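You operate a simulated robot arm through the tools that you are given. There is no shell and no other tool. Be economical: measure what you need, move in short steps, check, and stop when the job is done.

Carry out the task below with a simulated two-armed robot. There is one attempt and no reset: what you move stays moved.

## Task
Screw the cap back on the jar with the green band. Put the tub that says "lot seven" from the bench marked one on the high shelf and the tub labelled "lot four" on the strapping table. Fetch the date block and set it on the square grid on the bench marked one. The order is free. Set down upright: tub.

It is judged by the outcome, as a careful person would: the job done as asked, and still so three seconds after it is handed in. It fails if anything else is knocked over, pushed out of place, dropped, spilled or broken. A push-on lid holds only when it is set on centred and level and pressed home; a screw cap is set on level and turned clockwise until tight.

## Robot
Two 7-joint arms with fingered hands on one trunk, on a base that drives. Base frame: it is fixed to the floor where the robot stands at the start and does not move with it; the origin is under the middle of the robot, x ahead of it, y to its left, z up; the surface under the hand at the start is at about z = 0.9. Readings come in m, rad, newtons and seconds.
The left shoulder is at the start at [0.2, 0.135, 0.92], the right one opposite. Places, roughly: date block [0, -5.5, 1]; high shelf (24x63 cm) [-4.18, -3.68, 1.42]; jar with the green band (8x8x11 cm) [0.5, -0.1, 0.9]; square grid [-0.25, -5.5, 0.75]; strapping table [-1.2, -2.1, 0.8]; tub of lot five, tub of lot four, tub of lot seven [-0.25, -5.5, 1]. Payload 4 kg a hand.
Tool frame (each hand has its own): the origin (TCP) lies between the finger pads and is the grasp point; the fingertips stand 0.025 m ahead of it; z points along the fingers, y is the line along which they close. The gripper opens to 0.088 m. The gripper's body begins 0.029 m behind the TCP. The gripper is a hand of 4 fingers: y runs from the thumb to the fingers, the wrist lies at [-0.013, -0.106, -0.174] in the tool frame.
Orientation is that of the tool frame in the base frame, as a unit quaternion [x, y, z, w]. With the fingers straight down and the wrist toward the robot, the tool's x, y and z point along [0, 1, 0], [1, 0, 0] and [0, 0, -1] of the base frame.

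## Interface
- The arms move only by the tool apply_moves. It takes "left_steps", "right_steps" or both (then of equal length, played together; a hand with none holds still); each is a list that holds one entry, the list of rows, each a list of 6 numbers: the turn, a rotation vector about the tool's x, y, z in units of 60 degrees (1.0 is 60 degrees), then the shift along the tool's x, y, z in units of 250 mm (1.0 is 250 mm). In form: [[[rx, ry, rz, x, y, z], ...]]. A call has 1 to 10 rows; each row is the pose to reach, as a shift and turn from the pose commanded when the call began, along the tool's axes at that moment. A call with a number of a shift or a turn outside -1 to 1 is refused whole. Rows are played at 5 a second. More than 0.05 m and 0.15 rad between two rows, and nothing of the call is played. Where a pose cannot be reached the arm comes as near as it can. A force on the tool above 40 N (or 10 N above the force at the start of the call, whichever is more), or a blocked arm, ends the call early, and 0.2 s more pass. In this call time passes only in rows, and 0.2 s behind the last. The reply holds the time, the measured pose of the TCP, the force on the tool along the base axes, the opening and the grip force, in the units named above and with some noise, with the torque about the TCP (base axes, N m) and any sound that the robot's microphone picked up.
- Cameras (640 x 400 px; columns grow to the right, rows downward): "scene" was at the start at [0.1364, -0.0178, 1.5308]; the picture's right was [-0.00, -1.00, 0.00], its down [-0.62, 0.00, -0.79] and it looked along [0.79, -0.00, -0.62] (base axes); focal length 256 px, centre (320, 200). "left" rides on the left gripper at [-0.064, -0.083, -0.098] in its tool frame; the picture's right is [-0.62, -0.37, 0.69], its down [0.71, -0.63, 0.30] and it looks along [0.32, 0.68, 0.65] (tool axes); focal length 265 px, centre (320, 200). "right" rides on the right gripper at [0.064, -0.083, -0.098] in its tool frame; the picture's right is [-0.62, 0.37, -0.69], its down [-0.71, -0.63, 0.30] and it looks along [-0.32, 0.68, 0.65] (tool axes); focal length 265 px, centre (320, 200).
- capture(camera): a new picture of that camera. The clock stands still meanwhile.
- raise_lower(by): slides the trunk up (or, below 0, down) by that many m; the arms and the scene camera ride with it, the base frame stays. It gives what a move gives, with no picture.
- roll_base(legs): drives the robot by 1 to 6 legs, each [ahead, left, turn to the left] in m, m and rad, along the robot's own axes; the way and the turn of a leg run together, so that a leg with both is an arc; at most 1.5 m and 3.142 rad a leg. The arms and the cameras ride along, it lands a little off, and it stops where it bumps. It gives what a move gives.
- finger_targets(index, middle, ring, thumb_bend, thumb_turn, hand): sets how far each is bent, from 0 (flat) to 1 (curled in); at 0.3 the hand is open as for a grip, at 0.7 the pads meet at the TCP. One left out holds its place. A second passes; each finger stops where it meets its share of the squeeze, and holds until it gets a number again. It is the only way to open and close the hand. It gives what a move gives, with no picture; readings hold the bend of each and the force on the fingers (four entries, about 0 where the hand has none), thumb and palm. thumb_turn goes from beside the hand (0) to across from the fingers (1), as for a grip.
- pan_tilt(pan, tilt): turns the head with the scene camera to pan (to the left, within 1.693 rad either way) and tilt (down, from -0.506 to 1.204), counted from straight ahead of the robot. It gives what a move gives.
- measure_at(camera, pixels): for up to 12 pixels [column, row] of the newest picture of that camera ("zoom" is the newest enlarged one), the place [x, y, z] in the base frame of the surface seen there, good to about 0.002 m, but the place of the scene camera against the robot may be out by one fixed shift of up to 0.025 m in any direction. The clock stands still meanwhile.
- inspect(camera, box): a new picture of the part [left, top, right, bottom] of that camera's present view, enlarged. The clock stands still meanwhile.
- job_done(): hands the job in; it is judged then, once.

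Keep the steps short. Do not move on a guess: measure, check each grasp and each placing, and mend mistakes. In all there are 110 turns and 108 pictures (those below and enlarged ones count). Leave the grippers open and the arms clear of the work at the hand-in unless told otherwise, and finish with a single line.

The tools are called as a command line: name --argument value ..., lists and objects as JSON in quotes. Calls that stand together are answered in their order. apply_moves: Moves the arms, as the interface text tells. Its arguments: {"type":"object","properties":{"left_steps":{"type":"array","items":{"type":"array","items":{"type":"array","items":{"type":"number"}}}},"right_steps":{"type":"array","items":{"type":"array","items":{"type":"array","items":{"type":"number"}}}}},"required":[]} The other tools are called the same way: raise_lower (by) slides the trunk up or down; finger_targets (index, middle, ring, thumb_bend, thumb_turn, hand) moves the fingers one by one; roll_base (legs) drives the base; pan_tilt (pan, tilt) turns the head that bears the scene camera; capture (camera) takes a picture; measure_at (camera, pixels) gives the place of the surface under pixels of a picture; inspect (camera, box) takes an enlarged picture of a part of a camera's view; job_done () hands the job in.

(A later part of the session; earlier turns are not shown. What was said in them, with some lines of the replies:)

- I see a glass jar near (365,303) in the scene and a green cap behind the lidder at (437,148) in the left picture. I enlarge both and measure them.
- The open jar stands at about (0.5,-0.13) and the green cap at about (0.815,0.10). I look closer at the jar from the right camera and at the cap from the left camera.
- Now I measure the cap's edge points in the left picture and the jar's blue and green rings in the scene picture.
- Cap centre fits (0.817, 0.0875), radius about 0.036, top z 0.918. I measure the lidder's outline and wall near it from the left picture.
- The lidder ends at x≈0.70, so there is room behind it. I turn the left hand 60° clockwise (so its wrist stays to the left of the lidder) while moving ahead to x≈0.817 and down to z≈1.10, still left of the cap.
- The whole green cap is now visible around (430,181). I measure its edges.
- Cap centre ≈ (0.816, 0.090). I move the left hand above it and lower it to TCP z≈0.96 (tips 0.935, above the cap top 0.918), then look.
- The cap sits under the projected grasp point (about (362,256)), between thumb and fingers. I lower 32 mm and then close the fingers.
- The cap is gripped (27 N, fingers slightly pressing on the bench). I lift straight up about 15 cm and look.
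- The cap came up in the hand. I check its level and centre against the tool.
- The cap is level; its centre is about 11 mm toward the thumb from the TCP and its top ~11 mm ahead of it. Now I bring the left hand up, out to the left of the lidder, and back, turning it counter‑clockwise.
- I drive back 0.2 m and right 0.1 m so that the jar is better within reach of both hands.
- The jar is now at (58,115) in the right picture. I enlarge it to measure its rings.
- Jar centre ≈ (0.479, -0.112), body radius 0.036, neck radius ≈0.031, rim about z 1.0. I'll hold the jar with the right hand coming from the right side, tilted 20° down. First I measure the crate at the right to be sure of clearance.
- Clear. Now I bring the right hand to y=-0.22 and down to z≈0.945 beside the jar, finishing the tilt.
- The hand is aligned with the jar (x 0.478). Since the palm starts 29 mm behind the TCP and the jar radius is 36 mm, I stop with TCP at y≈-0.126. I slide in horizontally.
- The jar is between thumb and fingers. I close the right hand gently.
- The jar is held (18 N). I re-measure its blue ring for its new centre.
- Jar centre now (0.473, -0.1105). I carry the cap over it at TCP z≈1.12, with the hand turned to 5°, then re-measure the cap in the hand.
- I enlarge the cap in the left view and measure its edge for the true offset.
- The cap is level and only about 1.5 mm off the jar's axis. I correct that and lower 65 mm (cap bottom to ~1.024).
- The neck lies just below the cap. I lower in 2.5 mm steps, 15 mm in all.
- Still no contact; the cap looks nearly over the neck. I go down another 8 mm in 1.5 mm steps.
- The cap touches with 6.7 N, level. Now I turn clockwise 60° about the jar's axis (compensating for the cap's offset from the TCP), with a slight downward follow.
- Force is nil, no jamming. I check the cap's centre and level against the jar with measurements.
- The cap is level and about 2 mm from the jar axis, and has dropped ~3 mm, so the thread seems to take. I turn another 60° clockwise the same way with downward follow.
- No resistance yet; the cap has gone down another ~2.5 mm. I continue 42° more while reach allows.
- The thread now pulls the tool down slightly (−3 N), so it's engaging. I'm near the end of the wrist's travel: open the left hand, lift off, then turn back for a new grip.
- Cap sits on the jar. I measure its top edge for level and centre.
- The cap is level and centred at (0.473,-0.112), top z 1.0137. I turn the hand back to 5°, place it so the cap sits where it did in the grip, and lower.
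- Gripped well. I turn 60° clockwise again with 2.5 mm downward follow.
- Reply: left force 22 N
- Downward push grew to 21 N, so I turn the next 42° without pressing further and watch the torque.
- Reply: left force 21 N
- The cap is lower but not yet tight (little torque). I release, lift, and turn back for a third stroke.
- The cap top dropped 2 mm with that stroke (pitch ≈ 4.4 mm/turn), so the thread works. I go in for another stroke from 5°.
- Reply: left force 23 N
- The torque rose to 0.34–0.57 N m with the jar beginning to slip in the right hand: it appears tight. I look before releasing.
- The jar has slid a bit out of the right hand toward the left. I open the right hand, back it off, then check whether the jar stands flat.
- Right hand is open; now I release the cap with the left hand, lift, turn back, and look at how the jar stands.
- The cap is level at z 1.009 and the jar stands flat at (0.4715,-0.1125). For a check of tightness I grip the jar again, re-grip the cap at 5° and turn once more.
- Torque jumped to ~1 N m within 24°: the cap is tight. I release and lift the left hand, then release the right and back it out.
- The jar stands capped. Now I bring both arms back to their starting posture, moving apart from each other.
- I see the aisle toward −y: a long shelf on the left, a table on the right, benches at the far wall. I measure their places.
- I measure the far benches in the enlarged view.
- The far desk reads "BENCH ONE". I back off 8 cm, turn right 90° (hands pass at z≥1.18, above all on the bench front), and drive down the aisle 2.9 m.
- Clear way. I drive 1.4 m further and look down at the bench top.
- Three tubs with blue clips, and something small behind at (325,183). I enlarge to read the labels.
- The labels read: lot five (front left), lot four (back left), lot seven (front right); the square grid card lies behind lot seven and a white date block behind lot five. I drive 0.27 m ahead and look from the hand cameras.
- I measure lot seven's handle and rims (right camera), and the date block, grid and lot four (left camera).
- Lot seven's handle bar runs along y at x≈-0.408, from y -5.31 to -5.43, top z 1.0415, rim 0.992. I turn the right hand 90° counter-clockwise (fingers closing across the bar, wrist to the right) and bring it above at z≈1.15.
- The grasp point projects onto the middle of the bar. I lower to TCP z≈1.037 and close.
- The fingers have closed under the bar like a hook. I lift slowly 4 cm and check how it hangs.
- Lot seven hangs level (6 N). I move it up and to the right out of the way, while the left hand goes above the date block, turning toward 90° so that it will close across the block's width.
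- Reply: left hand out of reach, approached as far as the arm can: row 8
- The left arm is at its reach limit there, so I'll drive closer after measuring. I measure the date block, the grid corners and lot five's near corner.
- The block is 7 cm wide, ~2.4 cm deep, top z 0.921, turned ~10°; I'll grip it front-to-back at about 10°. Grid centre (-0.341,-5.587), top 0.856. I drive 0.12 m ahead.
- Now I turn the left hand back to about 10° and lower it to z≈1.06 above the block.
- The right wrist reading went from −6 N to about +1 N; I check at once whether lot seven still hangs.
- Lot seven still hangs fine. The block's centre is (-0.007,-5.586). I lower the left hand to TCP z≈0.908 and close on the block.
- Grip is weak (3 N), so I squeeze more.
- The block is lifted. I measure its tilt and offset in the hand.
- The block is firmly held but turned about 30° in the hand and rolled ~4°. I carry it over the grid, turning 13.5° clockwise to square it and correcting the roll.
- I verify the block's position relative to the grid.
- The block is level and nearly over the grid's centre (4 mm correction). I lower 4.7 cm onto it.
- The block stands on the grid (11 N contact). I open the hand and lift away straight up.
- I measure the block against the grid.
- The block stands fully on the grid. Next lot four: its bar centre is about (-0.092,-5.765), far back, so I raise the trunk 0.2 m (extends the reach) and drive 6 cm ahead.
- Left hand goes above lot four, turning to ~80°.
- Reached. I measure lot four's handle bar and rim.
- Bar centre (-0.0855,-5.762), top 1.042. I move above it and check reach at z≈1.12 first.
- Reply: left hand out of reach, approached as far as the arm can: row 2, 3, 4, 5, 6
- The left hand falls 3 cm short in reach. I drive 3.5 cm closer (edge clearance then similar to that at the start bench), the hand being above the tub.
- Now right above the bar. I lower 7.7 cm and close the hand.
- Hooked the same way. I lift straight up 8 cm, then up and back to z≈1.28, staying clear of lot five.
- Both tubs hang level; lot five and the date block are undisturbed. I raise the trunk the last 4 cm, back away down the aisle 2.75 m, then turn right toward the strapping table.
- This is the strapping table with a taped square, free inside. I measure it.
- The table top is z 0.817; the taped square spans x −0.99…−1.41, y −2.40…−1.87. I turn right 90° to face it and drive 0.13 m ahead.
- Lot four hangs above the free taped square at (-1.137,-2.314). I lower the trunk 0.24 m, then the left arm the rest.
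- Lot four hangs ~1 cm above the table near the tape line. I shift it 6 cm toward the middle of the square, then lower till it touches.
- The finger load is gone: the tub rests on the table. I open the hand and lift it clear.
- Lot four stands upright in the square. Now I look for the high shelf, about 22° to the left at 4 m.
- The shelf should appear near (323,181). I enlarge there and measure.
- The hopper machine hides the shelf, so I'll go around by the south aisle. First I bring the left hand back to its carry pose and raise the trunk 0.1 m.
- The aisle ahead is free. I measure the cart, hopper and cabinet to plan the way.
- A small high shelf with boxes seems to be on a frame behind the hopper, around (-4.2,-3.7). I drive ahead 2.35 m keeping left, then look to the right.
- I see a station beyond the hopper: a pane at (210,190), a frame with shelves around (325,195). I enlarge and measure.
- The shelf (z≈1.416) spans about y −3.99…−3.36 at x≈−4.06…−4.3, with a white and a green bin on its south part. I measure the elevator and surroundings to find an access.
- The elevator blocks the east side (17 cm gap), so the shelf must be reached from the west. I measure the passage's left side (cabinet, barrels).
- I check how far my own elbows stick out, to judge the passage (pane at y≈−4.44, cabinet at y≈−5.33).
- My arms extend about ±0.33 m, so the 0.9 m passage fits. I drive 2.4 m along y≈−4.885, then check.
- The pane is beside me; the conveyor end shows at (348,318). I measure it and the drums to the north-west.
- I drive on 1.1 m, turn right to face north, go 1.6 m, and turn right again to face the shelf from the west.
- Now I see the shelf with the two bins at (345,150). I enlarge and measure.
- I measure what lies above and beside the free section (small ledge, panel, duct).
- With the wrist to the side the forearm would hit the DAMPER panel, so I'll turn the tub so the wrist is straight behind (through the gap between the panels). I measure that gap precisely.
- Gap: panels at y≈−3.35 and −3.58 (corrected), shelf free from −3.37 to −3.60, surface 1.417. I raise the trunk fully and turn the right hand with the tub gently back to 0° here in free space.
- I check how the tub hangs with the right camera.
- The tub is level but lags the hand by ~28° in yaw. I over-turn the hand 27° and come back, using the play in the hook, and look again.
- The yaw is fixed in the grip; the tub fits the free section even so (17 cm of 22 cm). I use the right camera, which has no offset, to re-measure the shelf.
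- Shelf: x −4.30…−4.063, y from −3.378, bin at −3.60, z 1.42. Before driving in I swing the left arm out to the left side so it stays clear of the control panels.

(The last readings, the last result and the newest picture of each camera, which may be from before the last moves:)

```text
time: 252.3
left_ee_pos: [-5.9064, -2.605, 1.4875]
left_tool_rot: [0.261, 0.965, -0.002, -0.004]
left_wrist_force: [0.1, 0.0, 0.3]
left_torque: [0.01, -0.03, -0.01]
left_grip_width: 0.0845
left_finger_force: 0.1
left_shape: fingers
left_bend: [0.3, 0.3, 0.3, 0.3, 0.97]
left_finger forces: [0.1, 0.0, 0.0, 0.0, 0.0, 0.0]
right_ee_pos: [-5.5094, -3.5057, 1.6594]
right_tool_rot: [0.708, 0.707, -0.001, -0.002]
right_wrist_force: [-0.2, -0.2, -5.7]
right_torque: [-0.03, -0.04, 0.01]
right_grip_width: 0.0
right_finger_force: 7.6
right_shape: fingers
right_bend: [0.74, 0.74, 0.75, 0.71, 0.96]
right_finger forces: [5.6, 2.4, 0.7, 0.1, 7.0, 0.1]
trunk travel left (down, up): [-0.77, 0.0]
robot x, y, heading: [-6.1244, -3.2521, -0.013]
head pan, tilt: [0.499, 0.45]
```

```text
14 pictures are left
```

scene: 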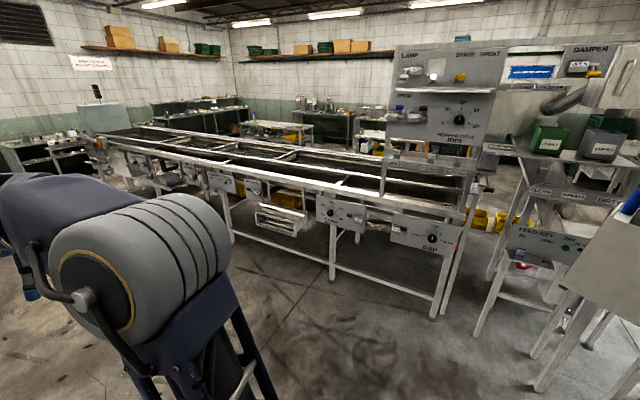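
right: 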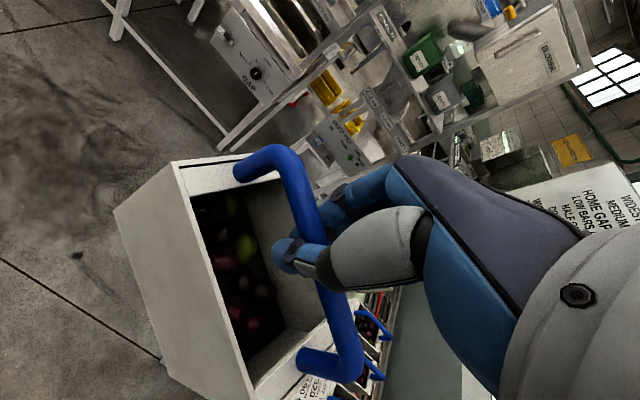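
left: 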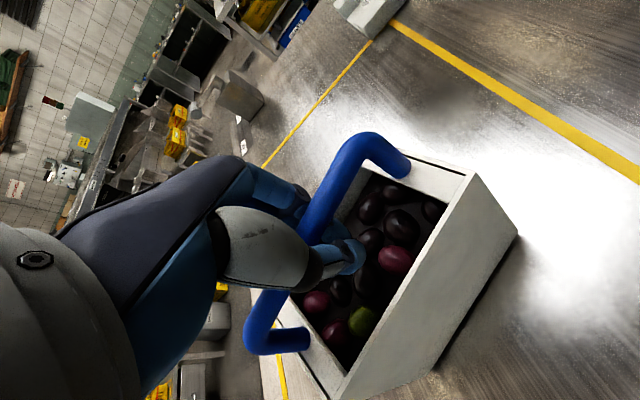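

I measure how far the machine's front parts protrude toward me.

measure_at --camera "scene" --pixels '[[430, 238], [325, 215], [275, 215], [430, 165], [437, 300], [400, 85], [385, 200], [520, 250], [480, 325], [545, 385], [210, 240], [410, 70]]'

```text
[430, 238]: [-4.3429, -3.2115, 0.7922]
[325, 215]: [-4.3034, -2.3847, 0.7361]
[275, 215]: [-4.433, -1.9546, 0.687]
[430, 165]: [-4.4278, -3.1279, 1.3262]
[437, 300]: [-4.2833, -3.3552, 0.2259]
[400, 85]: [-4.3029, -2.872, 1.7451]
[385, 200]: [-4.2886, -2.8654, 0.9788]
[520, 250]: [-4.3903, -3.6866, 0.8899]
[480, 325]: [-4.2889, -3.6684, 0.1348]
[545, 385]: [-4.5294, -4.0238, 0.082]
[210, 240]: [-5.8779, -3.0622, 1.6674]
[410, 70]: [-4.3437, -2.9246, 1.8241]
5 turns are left
```

I drive in to the shelf in one go, and look with both cameras.

roll_base --legs '[[0.9, 0.018, 0.012], [0.43, 0.004, 0]]'

pan_tilt --pan -0.4 --tilt 0.45

capture --camera "scene"

capture --camera "right"

measure_at --camera "right" --pixels '[[178, 168], [215, 165], [262, 158], [340, 375], [245, 390], [340, 340], [300, 230], [120, 215]]'

```text
time: 259.3
left_ee_pos: [-4.5747, -2.5872, 1.4864]
left_tool_rot: [0.257, 0.966, -0.003, -0.003]
left_wrist_force: [-0.3, 0.4, -0.4]
left_torque: [0.04, 0.0, 0.04]
left_grip_width: 0.0845
left_finger_force: 0.1
left_shape: fingers
left_bend: [0.3, 0.3, 0.3, 0.3, 0.97]
left_finger forces: [0.0, 0.0, 0.1, 0.1, 0.0, 0.1]
right_ee_pos: [-4.1707, -3.4838, 1.6597]
right_tool_rot: [0.705, 0.71, -0.001, -0.001]
right_wrist_force: [-0.7, 0.4, -6.2]
right_torque: [-0.01, 0.01, -0.02]
right_grip_width: 0.0
right_finger_force: 7.8
right_shape: fingers
right_bend: [0.74, 0.74, 0.75, 0.71, 0.96]
right_finger forces: [5.5, 2.3, 0.7, 0.0, 7.0, 0.0]
trunk travel left (down, up): [-0.77, 0.0]
robot x, y, heading: [-4.7874, -3.2407, -0.003]
head pan, tilt: [0.499, 0.45]
```

```text
time: 260.5
left_ee_pos: [-4.5741, -2.5862, 1.4874]
left_tool_rot: [0.256, 0.967, -0.002, -0.004]
left_wrist_force: [-0.2, 0.3, -0.1]
left_torque: [-0.01, 0.0, -0.04]
left_grip_width: 0.0845
left_finger_force: 0.1
left_shape: fingers
left_bend: [0.3, 0.3, 0.3, 0.3, 0.97]
left_finger forces: [0.1, 0.0, 0.1, 0.0, 0.0, 0.0]
right_ee_pos: [-4.1709, -3.4855, 1.6589]
right_tool_rot: [0.705, 0.709, -0.001, -0.002]
right_wrist_force: [1.3, 0.7, -6.8]
right_torque: [-0.01, -0.03, -0.02]
right_grip_width: 0.0001
right_finger_force: 8.0
right_shape: fingers
right_bend: [0.74, 0.74, 0.75, 0.71, 0.96]
right_finger forces: [5.5, 2.4, 0.7, 0.0, 7.2, 0.0]
trunk travel left (down, up): [-0.77, 0.0]
robot x, y, heading: [-4.7873, -3.2384, -0.006]
head pan, tilt: [-0.4, 0.45]
```

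```text
13 pictures are left
```

scene: 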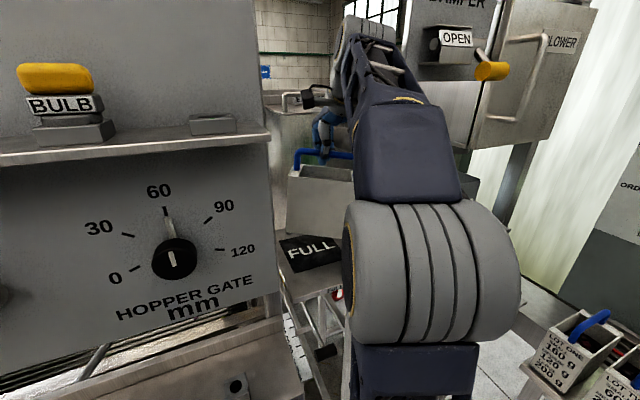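

```text
12 pictures are left
```

right: 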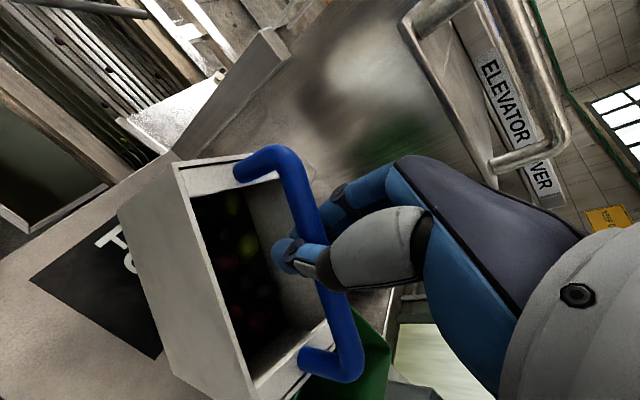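

```text
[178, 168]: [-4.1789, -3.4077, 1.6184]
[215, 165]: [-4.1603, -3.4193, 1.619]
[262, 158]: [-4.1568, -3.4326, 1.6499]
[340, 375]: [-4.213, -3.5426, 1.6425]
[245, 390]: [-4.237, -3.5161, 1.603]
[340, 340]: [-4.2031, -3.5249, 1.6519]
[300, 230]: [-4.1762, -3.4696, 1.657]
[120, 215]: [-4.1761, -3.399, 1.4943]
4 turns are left
```

Landed within a few mm. I lower the tub 6 cm onto the shelf and check.

apply_moves --right_steps '[[[0, 0, 0, -0.012, 0, 0.07], [0, 0, 0, -0.012, 0, 0.14], [0, 0, 0, -0.012, 0, 0.19], [0, 0, 0, -0.012, 0, 0.22], [0, 0, 0, -0.012, 0, 0.235], [0, 0, 0, -0.012, 0, 0.25]]]'

capture --camera "right"

measure_at --camera "right" --pixels '[[178, 168], [215, 165], [262, 158], [340, 375], [245, 385], [300, 230], [120, 215], [60, 280], [130, 340], [30, 340]]'

inspect --camera "scene" --box '[260, 90, 420, 300]'

```text
time: 261.9
left_ee_pos: [-4.5745, -2.5875, 1.4862]
left_tool_rot: [0.256, 0.967, -0.003, -0.004]
left_wrist_force: [-0.2, 0.0, 0.1]
left_torque: [-0.01, -0.01, 0.04]
left_grip_width: 0.0847
left_finger_force: 0.1
left_shape: fingers
left_bend: [0.3, 0.3, 0.3, 0.3, 0.97]
left_finger forces: [0.1, 0.1, 0.0, 0.0, 0.0, 0.0]
right_ee_pos: [-4.172, -3.4877, 1.5961]
right_tool_rot: [0.704, 0.71, -0.001, -0.001]
right_wrist_force: [-0.1, -0.3, 0.7]
right_torque: [-0.01, -0.03, -0.02]
right_grip_width: 0.0
right_finger_force: 0.0
right_shape: fingers
right_bend: [0.74, 0.75, 0.75, 0.72, 0.96]
right_finger forces: [0.0, 0.0, 0.0, 0.0, 0.1, 0.0]
trunk travel left (down, up): [-0.77, 0.0]
robot x, y, heading: [-4.7902, -3.2339, 0.001]
head pan, tilt: [-0.4, 0.45]
```

```text
11 pictures are left
```

right: 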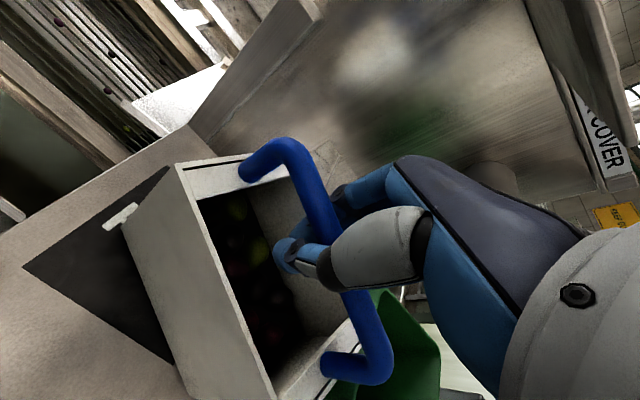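

```text
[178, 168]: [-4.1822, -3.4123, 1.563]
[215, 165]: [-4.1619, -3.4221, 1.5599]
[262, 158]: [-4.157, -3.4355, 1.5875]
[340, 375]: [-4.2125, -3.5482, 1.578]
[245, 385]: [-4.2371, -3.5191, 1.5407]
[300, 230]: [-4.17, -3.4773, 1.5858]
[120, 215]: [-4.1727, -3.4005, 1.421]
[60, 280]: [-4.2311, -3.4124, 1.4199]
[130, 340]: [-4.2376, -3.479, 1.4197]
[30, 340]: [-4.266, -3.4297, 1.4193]
```

```text
1.90 times, centred on (340, 195) of scene
3 turns are left
```

zoom: 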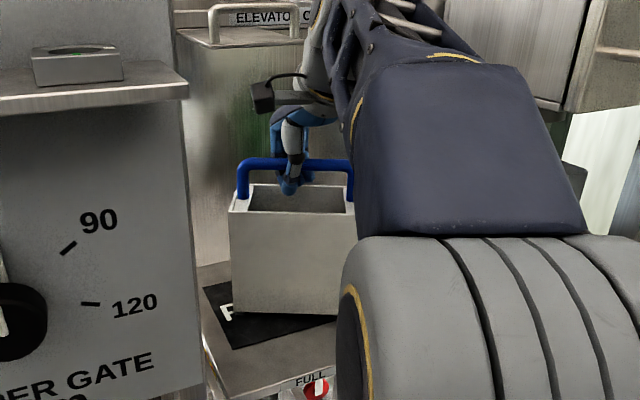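

The tub stands on the shelf (rim 1.5615, load off the fingers). I open the right hand, lift it straight up, back the robot away, and look.

finger_targets --hand "right" --index 0.28 --middle 0.28 --ring 0.28 --thumb_bend 0.28

apply_moves --right_steps '[[[0, 0, 0, 0, 0, -0.05], [0, 0, 0, 0, 0, -0.11], [0, 0, 0, 0, 0, -0.18], [0, 0, 0, 0, 0, -0.25], [0, 0, 0, 0, 0, -0.32]]]'

roll_base --legs '[[-0.6, 0, 0]]'

capture --camera "right"

capture --camera "scene"

```text
time: 262.9
left_ee_pos: [-4.5748, -2.5886, 1.4871]
left_tool_rot: [0.257, 0.967, -0.002, -0.005]
left_wrist_force: [0.0, -0.4, -0.1]
left_torque: [0.02, -0.02, 0.0]
left_grip_width: 0.0844
left_finger_force: 0.0
left_shape: fingers
left_bend: [0.3, 0.3, 0.3, 0.3, 0.97]
left_finger forces: [0.0, 0.0, 0.0, 0.0, 0.0, 0.1]
right_ee_pos: [-4.1714, -3.4884, 1.5969]
right_tool_rot: [0.704, 0.71, -0.001, -0.001]
right_wrist_force: [0.3, -0.5, 0.1]
right_torque: [-0.02, -0.02, 0.04]
right_grip_width: 0.0882
right_finger_force: 0.1
right_shape: fingers
right_bend: [0.28, 0.28, 0.28, 0.28, 0.97]
right_finger forces: [0.0, 0.1, 0.1, 0.0, 0.0, 0.1]
trunk travel left (down, up): [-0.77, 0.0]
robot x, y, heading: [-4.7943, -3.2328, -0.004]
head pan, tilt: [-0.4, 0.45]
```

```text
time: 264.1
left_ee_pos: [-4.5753, -2.587, 1.4871]
left_tool_rot: [0.256, 0.967, -0.002, -0.004]
left_wrist_force: [-0.6, 0.6, 0.0]
left_torque: [-0.02, -0.02, -0.02]
left_grip_width: 0.0842
left_finger_force: 0.0
left_shape: fingers
left_bend: [0.3, 0.3, 0.3, 0.3, 0.97]
left_finger forces: [0.0, 0.1, 0.0, 0.0, 0.0, 0.0]
right_ee_pos: [-4.1721, -3.4884, 1.6753]
right_tool_rot: [0.705, 0.709, -0.002, -0.001]
right_wrist_force: [0.8, 0.4, 0.2]
right_torque: [0.02, 0.01, -0.01]
right_grip_width: 0.0883
right_finger_force: 0.1
right_shape: fingers
right_bend: [0.28, 0.28, 0.28, 0.28, 0.97]
right_finger forces: [0.0, 0.0, 0.1, 0.0, 0.1, 0.1]
trunk travel left (down, up): [-0.77, 0.0]
robot x, y, heading: [-4.7882, -3.2362, -0.003]
head pan, tilt: [-0.4, 0.45]
```

```text
time: 267.5
left_ee_pos: [-5.1706, -2.5855, 1.487]
left_tool_rot: [0.256, 0.967, -0.002, -0.003]
left_wrist_force: [0.1, -0.2, 0.3]
left_torque: [-0.01, 0.01, -0.02]
left_grip_width: 0.0846
left_finger_force: 0.1
left_shape: fingers
left_bend: [0.3, 0.3, 0.3, 0.3, 0.97]
left_finger forces: [0.0, 0.0, 0.0, 0.1, 0.0, 0.1]
right_ee_pos: [-4.768, -3.4854, 1.6755]
right_tool_rot: [0.704, 0.71, -0.001, -0.001]
right_wrist_force: [0.0, 0.2, -0.1]
right_torque: [-0.03, 0.01, 0.0]
right_grip_width: 0.0886
right_finger_force: 0.1
right_shape: fingers
right_bend: [0.28, 0.28, 0.28, 0.28, 0.97]
right_finger forces: [0.1, 0.1, 0.0, 0.0, 0.1, 0.0]
trunk travel left (down, up): [-0.77, 0.0]
robot x, y, heading: [-5.3849, -3.2361, -0.001]
head pan, tilt: [-0.4, 0.45]
```

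```text
9 pictures are left
```

right: 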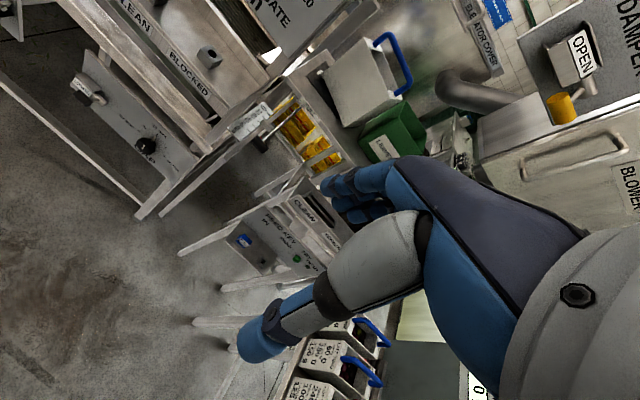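

```text
8 pictures are left
2 turns are left
```

scene: 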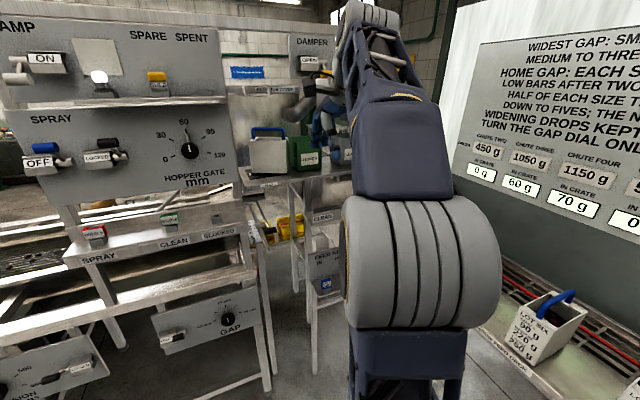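

Lot seven stands upright on the high shelf at (265,150), clear of the bins. Both hands are open and away from the work. I hand the job in.

job_done

```text
The job is handed in.
```

The jar with the green band is capped tight, lot seven stands upright on the high shelf, lot four stands upright on the strapping table, the date block is on the square grid on bench one, and the job is handed in.
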